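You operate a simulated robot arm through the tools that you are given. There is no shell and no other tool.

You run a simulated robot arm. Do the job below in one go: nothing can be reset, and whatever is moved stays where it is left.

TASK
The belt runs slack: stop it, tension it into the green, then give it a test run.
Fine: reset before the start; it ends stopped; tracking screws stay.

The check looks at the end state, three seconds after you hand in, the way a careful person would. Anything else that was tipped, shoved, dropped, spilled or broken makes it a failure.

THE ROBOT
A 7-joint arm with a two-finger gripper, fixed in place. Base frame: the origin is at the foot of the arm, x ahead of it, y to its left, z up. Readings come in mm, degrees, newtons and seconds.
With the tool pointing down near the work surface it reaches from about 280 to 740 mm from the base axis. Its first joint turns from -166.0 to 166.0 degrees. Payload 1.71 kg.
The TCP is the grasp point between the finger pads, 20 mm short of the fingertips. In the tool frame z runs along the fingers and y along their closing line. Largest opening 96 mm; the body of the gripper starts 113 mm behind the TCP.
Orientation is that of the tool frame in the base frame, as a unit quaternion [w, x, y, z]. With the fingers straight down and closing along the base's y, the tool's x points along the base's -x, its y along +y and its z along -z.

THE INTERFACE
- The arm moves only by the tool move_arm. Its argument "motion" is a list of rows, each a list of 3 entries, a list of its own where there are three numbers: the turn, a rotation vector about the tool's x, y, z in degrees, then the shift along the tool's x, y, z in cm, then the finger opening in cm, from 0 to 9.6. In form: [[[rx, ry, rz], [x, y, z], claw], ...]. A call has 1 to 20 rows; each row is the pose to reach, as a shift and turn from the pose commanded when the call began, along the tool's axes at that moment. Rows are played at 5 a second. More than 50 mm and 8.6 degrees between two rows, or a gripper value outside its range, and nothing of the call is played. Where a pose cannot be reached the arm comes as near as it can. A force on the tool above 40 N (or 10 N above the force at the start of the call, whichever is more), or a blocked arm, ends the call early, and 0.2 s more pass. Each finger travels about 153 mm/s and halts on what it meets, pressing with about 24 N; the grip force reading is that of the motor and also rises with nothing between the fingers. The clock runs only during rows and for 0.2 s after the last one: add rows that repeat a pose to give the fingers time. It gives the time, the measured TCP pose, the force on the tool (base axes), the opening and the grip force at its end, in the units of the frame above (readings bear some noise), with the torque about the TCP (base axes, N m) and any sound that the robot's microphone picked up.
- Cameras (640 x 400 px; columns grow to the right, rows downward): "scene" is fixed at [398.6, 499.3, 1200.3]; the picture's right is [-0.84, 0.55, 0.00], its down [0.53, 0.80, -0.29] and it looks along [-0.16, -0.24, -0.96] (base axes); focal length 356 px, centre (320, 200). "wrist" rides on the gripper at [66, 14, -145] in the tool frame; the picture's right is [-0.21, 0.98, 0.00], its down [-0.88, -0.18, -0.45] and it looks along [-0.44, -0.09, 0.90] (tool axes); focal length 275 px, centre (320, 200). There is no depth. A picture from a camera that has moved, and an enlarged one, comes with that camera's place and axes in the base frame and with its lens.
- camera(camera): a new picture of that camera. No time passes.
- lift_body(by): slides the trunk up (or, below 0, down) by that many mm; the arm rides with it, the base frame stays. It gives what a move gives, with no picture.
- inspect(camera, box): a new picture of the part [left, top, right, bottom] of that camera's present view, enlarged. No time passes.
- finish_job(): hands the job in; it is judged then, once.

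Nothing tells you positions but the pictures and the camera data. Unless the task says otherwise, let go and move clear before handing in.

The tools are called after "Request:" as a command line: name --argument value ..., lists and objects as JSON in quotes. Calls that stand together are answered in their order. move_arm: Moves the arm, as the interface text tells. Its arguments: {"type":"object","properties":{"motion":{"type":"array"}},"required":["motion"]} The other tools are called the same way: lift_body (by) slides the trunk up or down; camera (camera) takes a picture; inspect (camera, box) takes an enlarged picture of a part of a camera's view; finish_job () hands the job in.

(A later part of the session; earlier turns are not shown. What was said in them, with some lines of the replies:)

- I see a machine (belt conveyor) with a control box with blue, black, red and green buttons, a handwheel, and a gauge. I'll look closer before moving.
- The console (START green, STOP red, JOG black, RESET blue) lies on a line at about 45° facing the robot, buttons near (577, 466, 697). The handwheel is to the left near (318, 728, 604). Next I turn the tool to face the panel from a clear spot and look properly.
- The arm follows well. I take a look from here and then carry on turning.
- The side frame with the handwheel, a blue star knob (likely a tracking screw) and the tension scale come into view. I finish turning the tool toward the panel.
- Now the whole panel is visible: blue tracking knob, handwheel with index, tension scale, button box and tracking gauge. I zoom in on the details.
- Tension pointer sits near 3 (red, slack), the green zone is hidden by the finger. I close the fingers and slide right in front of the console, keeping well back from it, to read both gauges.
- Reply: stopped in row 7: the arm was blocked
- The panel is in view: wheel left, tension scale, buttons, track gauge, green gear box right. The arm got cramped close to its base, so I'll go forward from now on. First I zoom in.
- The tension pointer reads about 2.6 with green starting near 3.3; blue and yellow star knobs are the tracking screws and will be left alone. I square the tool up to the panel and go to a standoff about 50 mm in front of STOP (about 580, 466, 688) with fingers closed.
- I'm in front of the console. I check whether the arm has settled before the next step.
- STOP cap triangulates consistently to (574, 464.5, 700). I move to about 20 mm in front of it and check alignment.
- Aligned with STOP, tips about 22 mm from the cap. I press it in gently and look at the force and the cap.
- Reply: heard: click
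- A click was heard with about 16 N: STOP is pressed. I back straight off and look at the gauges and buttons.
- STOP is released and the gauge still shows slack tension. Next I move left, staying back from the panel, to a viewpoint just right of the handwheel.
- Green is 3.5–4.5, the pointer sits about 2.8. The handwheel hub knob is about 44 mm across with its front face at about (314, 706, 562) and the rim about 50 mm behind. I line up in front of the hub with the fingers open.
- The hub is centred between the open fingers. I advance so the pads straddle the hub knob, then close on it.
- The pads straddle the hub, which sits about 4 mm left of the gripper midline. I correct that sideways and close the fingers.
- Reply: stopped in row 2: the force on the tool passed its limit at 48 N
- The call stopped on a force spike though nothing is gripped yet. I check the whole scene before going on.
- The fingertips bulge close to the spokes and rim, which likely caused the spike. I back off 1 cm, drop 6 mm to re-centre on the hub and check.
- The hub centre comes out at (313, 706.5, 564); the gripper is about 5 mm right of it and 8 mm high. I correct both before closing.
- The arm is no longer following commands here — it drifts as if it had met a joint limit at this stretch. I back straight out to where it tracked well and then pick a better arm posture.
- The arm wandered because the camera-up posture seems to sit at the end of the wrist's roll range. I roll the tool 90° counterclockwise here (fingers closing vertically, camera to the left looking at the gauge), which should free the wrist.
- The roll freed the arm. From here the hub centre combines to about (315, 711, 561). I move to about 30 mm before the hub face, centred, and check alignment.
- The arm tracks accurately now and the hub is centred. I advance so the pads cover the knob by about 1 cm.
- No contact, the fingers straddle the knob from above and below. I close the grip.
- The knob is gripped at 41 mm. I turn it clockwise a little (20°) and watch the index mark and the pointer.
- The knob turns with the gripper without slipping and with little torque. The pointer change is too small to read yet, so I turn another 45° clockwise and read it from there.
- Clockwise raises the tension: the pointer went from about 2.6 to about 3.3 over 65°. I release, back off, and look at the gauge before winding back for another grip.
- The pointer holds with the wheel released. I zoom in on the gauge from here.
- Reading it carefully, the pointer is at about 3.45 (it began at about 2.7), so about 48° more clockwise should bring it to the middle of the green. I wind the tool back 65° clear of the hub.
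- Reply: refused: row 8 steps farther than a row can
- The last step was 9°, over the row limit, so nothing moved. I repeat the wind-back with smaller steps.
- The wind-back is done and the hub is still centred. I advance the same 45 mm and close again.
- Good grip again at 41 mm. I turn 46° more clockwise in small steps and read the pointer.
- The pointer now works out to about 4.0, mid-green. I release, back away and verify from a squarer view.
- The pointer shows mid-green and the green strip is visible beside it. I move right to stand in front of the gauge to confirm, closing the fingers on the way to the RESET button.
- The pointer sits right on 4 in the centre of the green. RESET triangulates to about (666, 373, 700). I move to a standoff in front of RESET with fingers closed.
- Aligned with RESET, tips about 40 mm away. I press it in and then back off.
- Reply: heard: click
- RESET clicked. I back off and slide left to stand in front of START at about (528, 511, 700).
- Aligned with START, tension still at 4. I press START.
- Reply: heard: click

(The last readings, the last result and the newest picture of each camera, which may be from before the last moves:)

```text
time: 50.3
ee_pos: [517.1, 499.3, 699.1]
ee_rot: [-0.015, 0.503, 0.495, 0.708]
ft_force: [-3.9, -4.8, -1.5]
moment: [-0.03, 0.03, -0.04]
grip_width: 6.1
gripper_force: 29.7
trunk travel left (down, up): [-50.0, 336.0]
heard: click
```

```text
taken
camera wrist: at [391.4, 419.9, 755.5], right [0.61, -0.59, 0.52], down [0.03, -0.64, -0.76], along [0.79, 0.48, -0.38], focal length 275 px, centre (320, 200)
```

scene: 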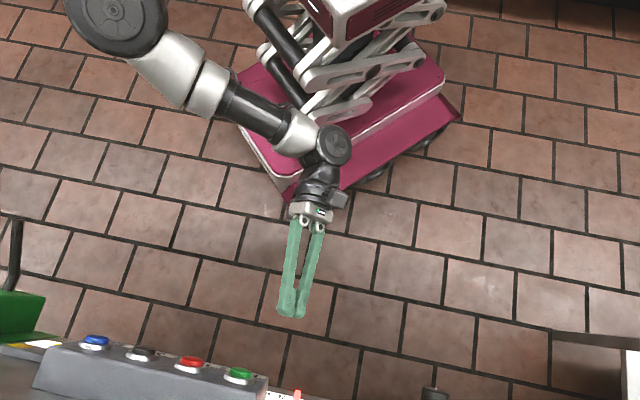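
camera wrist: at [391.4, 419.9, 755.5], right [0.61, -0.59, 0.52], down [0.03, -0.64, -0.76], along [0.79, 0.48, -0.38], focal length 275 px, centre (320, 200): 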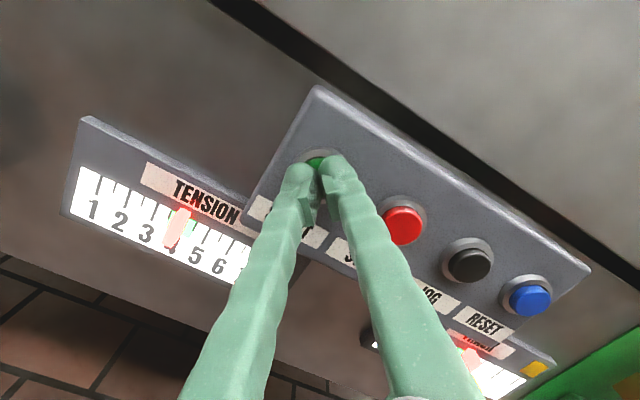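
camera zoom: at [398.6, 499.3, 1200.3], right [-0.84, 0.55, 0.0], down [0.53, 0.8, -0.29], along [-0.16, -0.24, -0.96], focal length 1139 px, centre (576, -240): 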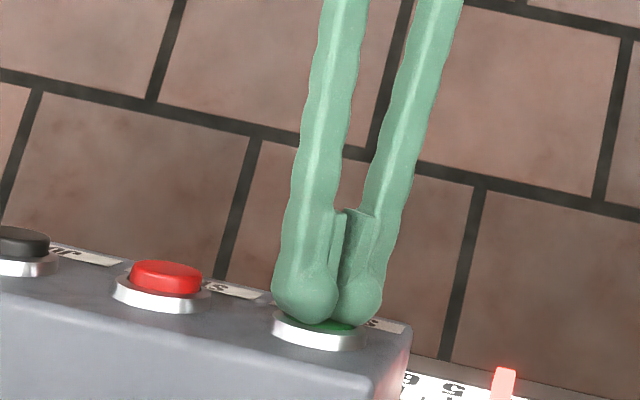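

START clicked. I back off to stand in front of STOP and let the belt run while watching the gauges.

Request:
move_arm --motion '[[[0, 0, 0], [0, 0, -1.5], 0], [[0, 0, 0], [0, 0, -4.6], 0], [[0, 0, 0], [-1.5, 1.6, -4.6], 0], [[0, 0, 0], [-3.0, 3.1, -4.6], 0], [[0, 0, 0], [-4.5, 4.7, -4.6], 0], [[0, 0, 0], [-4.5, 4.7, -4.6], 0], [[0, 0, 0], [-4.5, 4.7, -4.6], 0]]'

Request:
camera --camera "wrist"

Request:
inspect --camera "scene" --box '[140, 275, 340, 400]'

```text
time: 51.9
ee_pos: [533.1, 422.2, 699.9]
ee_rot: [-0.015, 0.502, 0.496, 0.708]
ft_force: [-0.2, 0.0, -0.6]
moment: [0.03, -0.02, -0.02]
grip_width: 0.1
gripper_force: 29.5
trunk travel left (down, up): [-50.0, 336.0]
```

```text
taken
camera wrist: at [406.9, 342.7, 755.9], right [0.61, -0.59, 0.52], down [0.03, -0.64, -0.76], along [0.79, 0.48, -0.38], focal length 275 px, centre (320, 200)
```

wrist: 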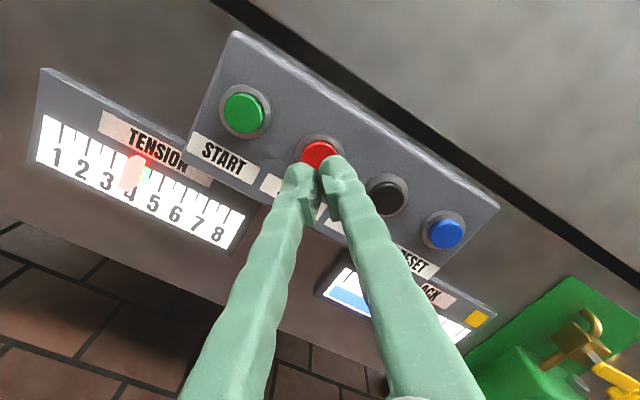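

```text
3.20 times, centred on (240, 338) of scene
camera zoom: at [398.6, 499.3, 1200.3], right [-0.84, 0.55, 0.0], down [0.53, 0.8, -0.29], along [-0.16, -0.24, -0.96], focal length 1139 px, centre (576, -240)
```

zoom: 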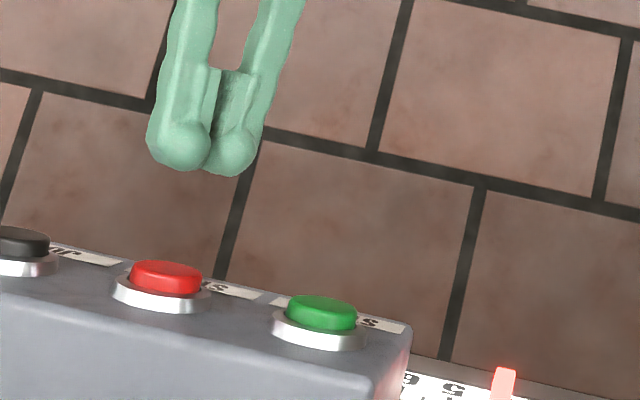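

Both gauges look normal and tension stays at 4. To confirm the belt really runs, I back away from the panel and raise the trunk to look over the top edge.

Request:
move_arm --motion '[[[0, 0, 0], [0, 0, -4], 0], [[0, 0, 0], [0, 0, -8], 0], [[0, 0, 0], [0, 0, -8], 0]]'

Request:
lift_body --by 150

Request:
camera --camera "wrist"

Request:
camera --camera "scene"

```text
time: 52.7
ee_pos: [476.0, 365.3, 698.9]
ee_rot: [-0.016, 0.503, 0.495, 0.708]
ft_force: [0.4, 0.4, 0.7]
moment: [0.01, 0.02, 0.0]
grip_width: 0.0
gripper_force: 29.8
trunk travel left (down, up): [-50.0, 336.0]
```

```text
time: 54.4
ee_pos: [476.5, 365.4, 850.1]
ee_rot: [-0.015, 0.502, 0.496, 0.708]
ft_force: [0.4, -0.4, 0.5]
moment: [0.0, -0.01, 0.0]
grip_width: 0.0
gripper_force: 29.6
trunk travel left (down, up): [-200.0, 186.0]
```

```text
taken
camera wrist: at [351.0, 285.1, 906.1], right [0.61, -0.59, 0.52], down [0.03, -0.64, -0.76], along [0.79, 0.48, -0.38], focal length 275 px, centre (320, 200)
```

wrist: 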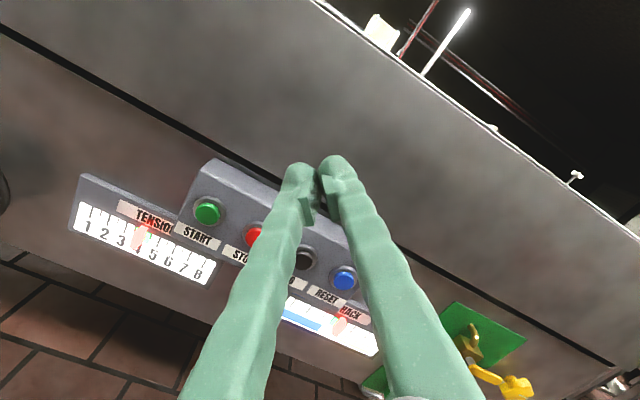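

```text
taken
```

scene: 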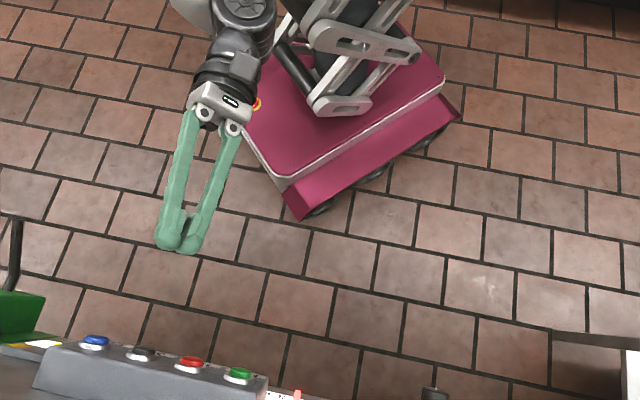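

The top edge is just coming into view with nothing in the way. I lift another 170 mm to look over it.

Request:
lift_body --by 170

Request:
camera --camera "wrist"

```text
time: 56.3
ee_pos: [477.5, 366.2, 1020.8]
ee_rot: [-0.016, 0.503, 0.496, 0.708]
ft_force: [-1.1, 0.9, -0.6]
moment: [-0.02, 0.0, 0.01]
grip_width: 0.0
gripper_force: 29.8
trunk travel left (down, up): [-370.0, 16.0]
```

```text
taken
camera wrist: at [351.3, 285.0, 1076.7], right [0.61, -0.59, 0.52], down [0.03, -0.64, -0.76], along [0.79, 0.48, -0.38], focal length 275 px, centre (320, 200)
```

wrist: 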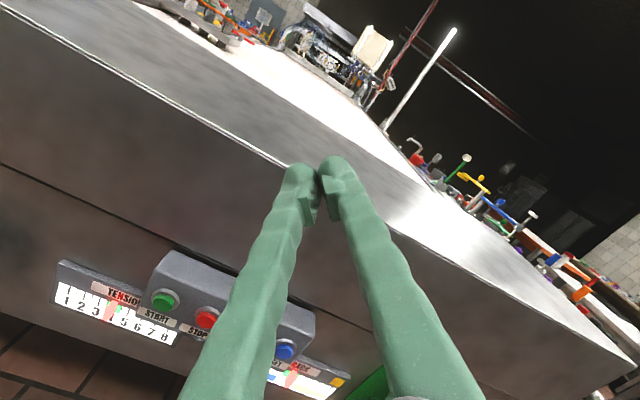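

Request:
inspect --camera "wrist" --box '[140, 0, 480, 200]'

Request:
move_arm --motion '[[[0, 0, 0], [0, 0, 0], 0], [[0, 0, 0], [0, 0, 0], 0]]'

Request:
inspect --camera "wrist" --box '[140, 0, 480, 200]'

```text
1.88 times, centred on (310, 100) of wrist
camera zoom: at [351.3, 285.0, 1076.7], right [0.61, -0.59, 0.52], down [0.03, -0.64, -0.76], along [0.79, 0.48, -0.38], focal length 518 px, centre (339, 388)
```

zoom: 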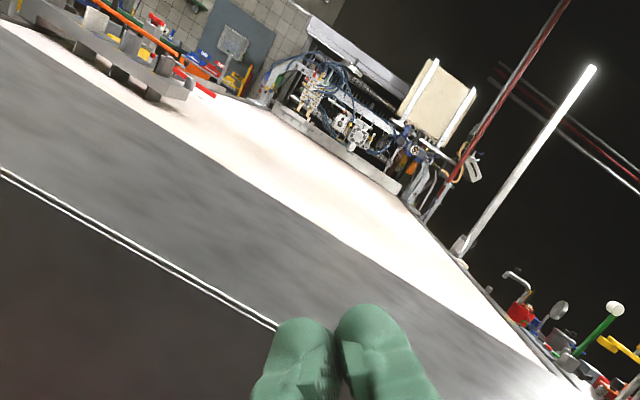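

```text
time: 56.9
ee_pos: [476.8, 364.1, 1020.1]
ee_rot: [-0.015, 0.503, 0.495, 0.708]
ft_force: [-0.2, 0.1, -0.2]
moment: [0.02, 0.01, 0.0]
grip_width: 0.0
gripper_force: 29.8
trunk travel left (down, up): [-370.0, 16.0]
```

```text
1.88 times, centred on (310, 100) of wrist
camera zoom: at [351.4, 285.0, 1076.3], right [0.61, -0.59, 0.52], down [0.03, -0.64, -0.76], along [0.79, 0.48, -0.38], focal length 518 px, centre (339, 388)
```

zoom: 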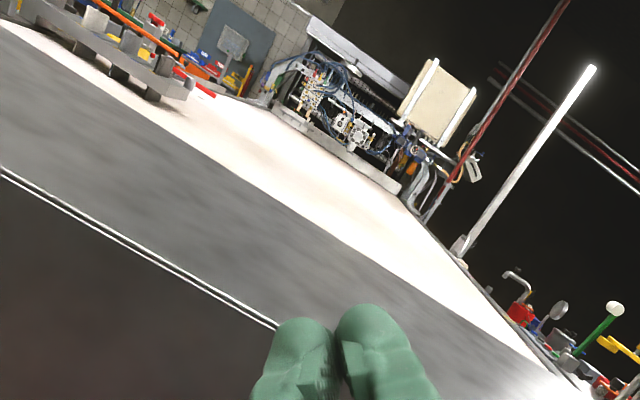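

The top is a featureless white surface, so belt motion can't be seen from here. The run has now lasted several seconds; I lower the trunk back to its earlier height.

Request:
lift_body --by -320

Request:
camera --camera "wrist"

Request:
inspect --camera "wrist" --box '[40, 120, 240, 300]'

Request:
inspect --camera "wrist" --box '[320, 180, 520, 360]'

```text
time: 60.1
ee_pos: [477.4, 365.0, 698.5]
ee_rot: [-0.015, 0.502, 0.496, 0.708]
ft_force: [0.2, -0.8, 0.1]
moment: [-0.03, 0.01, 0.0]
grip_width: 0.1
gripper_force: 29.5
trunk travel left (down, up): [-50.0, 336.0]
```

```text
taken
camera wrist: at [350.9, 285.1, 755.3], right [0.61, -0.59, 0.52], down [0.03, -0.64, -0.76], along [0.79, 0.48, -0.38], focal length 275 px, centre (320, 200)
```

wrist: 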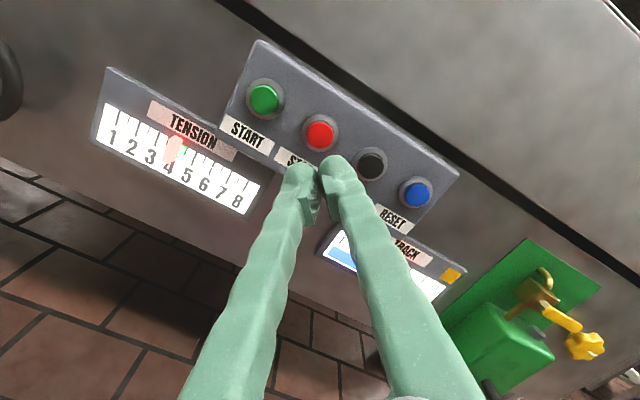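

```text
2.22 times, centred on (140, 210) of wrist
camera zoom: at [350.9, 285.1, 755.3], right [0.61, -0.59, 0.52], down [0.03, -0.64, -0.76], along [0.79, 0.48, -0.38], focal length 612 px, centre (720, 178)
```

zoom: 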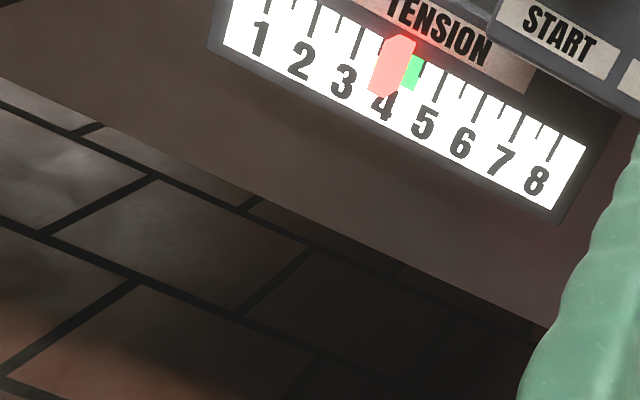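

```text
2.22 times, centred on (420, 270) of wrist
camera zoom: at [350.9, 285.1, 755.3], right [0.61, -0.59, 0.52], down [0.03, -0.64, -0.76], along [0.79, 0.48, -0.38], focal length 612 px, centre (98, 44)
```

zoom: 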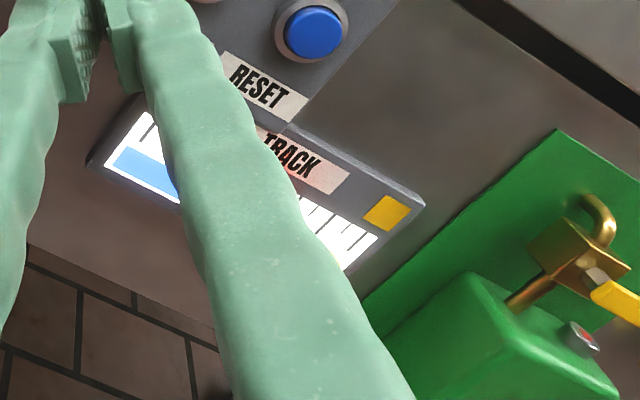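

Tension still sits at 4 after about 10 s of running. I return to STOP, press it to end the test run.

Request:
move_arm --motion '[[[0, 0, 0], [0, 0, 4], 0], [[0, 0, 0], [0, 0, 8], 0], [[0, 0, 0], [0, 0, 8], 0], [[0, 0, 0], [0, 0, 8], 0]]'

Request:
inspect --camera "wrist" --box '[220, 60, 420, 260]'

Request:
inspect --camera "scene" --box '[140, 275, 340, 400]'

```text
time: 61.1
ee_pos: [532.6, 423.3, 698.6]
ee_rot: [-0.014, 0.502, 0.496, 0.708]
ft_force: [-0.1, 0.1, -0.7]
moment: [-0.01, -0.03, -0.01]
grip_width: 0.0
gripper_force: 29.6
trunk travel left (down, up): [-50.0, 336.0]
```

```text
2.00 times, centred on (320, 160) of wrist
camera zoom: at [406.6, 343.9, 755.3], right [0.61, -0.59, 0.52], down [0.03, -0.64, -0.76], along [0.79, 0.48, -0.38], focal length 551 px, centre (320, 280)
```

zoom: 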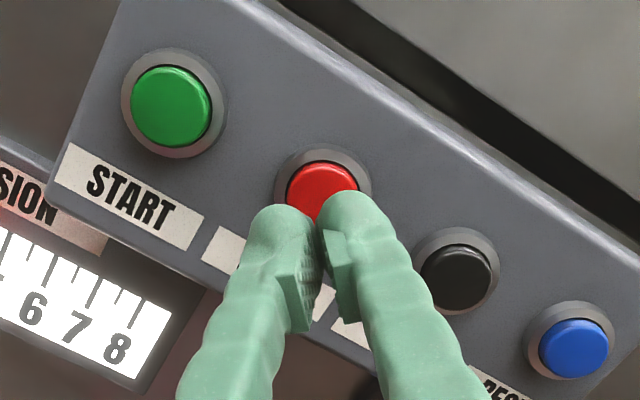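

```text
3.20 times, centred on (240, 338) of scene
camera zoom: at [398.6, 499.3, 1200.3], right [-0.84, 0.55, 0.0], down [0.53, 0.8, -0.29], along [-0.16, -0.24, -0.96], focal length 1139 px, centre (576, -240)
```

zoom: 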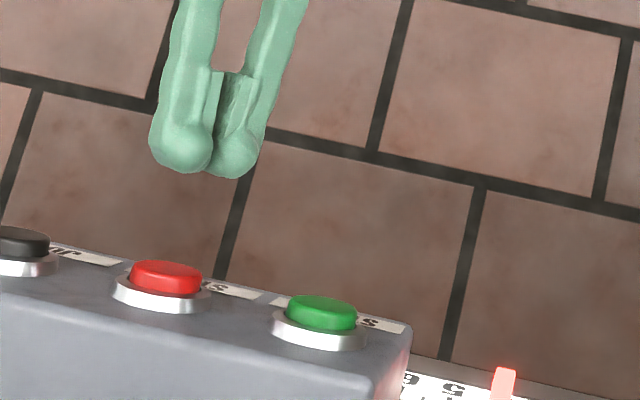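

Aligned with STOP again. I press it.

Request:
move_arm --motion '[[[0, 0, 0], [0, 0, 2.0], 0], [[0, 0, 0], [0, 0, 3.2], 0], [[0, 0, 0], [0, 0, 3.9], 0], [[0, 0, 0], [0, 0, 4.3], 0], [[0, 0, 0], [0, 0, 4.6], 0]]'

Request:
inspect --camera "scene" --box '[140, 275, 340, 400]'

```text
time: 62.3
ee_pos: [563.3, 454.9, 698.9]
ee_rot: [-0.014, 0.503, 0.496, 0.708]
ft_force: [-9.8, -10.7, -1.6]
moment: [-0.07, -0.08, -0.03]
grip_width: 6.3
gripper_force: 29.5
trunk travel left (down, up): [-50.0, 336.0]
heard: click
```

```text
3.20 times, centred on (240, 338) of scene
camera zoom: at [398.6, 499.3, 1200.3], right [-0.84, 0.55, 0.0], down [0.53, 0.8, -0.29], along [-0.16, -0.24, -0.96], focal length 1139 px, centre (576, -240)
```

zoom: 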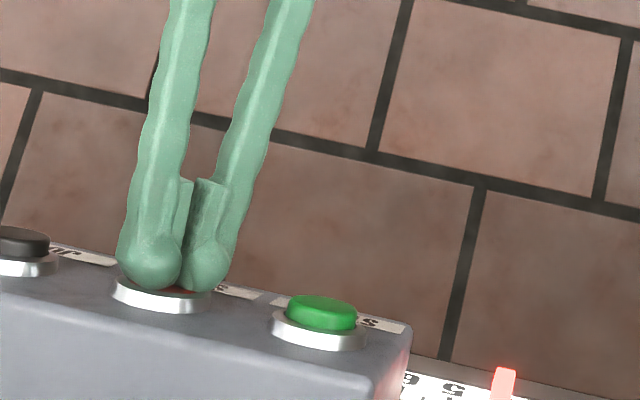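

STOP clicked. I back well clear of the panel and do a last check of the gauges, wheel and knobs.

Request:
move_arm --motion '[[[0, 0, 0], [0, 0, -1.5], 0], [[0, 0, 0], [0, 0, -5], 0], [[0, 0, 0], [0, 0, -9], 0], [[0, 0, 0], [0, -3, -12.5], 0], [[0, 0, 0], [2, -6, -12.5], 0], [[0, 0, 0], [4, -9, -12.5], 0], [[0, 0, 0], [4, -9, -12.5], 0], [[0, 0, 0], [4, -9, -12.5], 0]]'

Request:
camera --camera "wrist"

Request:
camera --camera "scene"

Request:
inspect --camera "scene" --box '[240, 340, 340, 400]'

```text
time: 64.1
ee_pos: [412.2, 432.8, 666.4]
ee_rot: [-0.015, 0.503, 0.495, 0.709]
ft_force: [0.0, -0.6, 0.4]
moment: [0.01, 0.0, -0.01]
grip_width: 0.1
gripper_force: 29.3
trunk travel left (down, up): [-50.0, 336.0]
```

```text
taken
camera wrist: at [285.3, 352.7, 722.8], right [0.61, -0.59, 0.52], down [0.03, -0.64, -0.76], along [0.79, 0.48, -0.38], focal length 275 px, centre (320, 200)
```

wrist: 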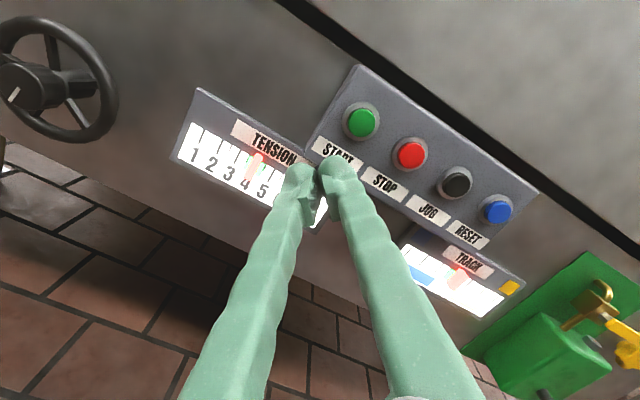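

```text
taken
```

scene: 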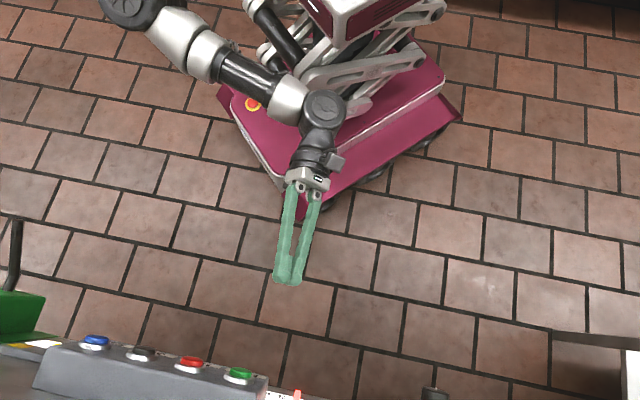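

```text
6.40 times, centred on (290, 370) of scene
camera zoom: at [398.6, 499.3, 1200.3], right [-0.84, 0.55, 0.0], down [0.53, 0.8, -0.29], along [-0.16, -0.24, -0.96], focal length 2279 px, centre (512, -888)
```

zoom: 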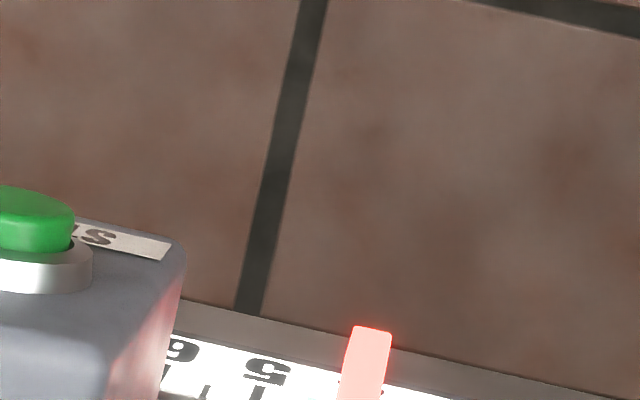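

Tension is unchanged at 4 in the green. One last zoom on the gauges before handing in.

Request:
inspect --camera "wrist" --box '[170, 80, 330, 220]'

Request:
inspect --camera "wrist" --box '[380, 180, 560, 340]'

```text
2.86 times, centred on (250, 150) of wrist
camera zoom: at [285.3, 352.7, 722.8], right [0.61, -0.59, 0.52], down [0.03, -0.64, -0.76], along [0.79, 0.48, -0.38], focal length 786 px, centre (520, 343)
```

zoom: 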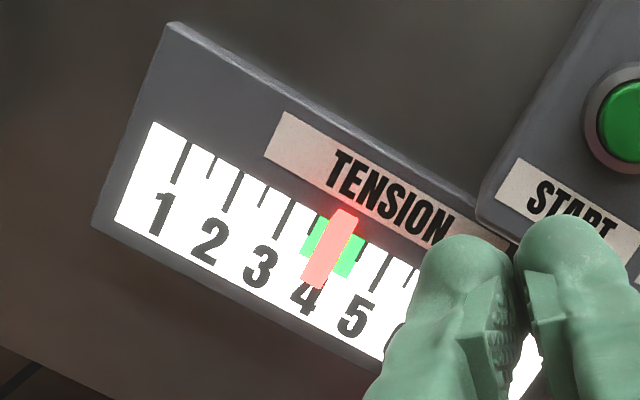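

```text
2.50 times, centred on (470, 260) of wrist
camera zoom: at [285.3, 352.7, 722.8], right [0.61, -0.59, 0.52], down [0.03, -0.64, -0.76], along [0.79, 0.48, -0.38], focal length 688 px, centre (-55, 50)
```

zoom: 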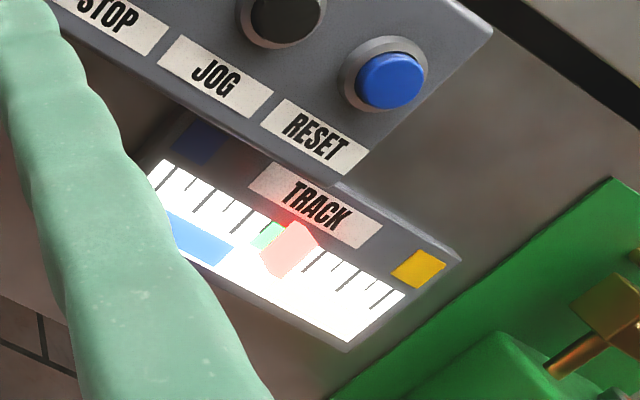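

The tension pointer stands at 4 in the middle of the green, STOP has been pressed after the run, the tracking screws were not touched and the arm is clear. I hand in.

Request:
finish_job

```text
The job is handed in.
```

The belt is tensioned to 4, the middle of the green (3.5–4.5), and I pressed STOP after a test run of about 12 seconds.

- **Stop:** I pressed STOP first and heard it click.
- **Tension:** I turned the handwheel clockwise about 111° in two grips. The pointer went from about 2.7 to 4.0 and stayed there when I let go.
- **Test run:** I pressed RESET, then START, let the belt run, then pressed STOP. Each button clicked. The pointer was still on 4 afterwards.
- **Tracking screws:** I did not touch the blue or yellow knobs.

**Not confirmed:** I could not see the belt move or stop. I raised the trunk to look over the top, but the surface there is plain white and shows no motion. That the belt ran and then stopped rests on the button clicks.

**Force spike:** on my first try at the wheel hub, the arm reached what looked like its wrist limit, and one move ended at 48 N. I backed off and approached at a different angle. The pictures showed nothing knocked or moved.
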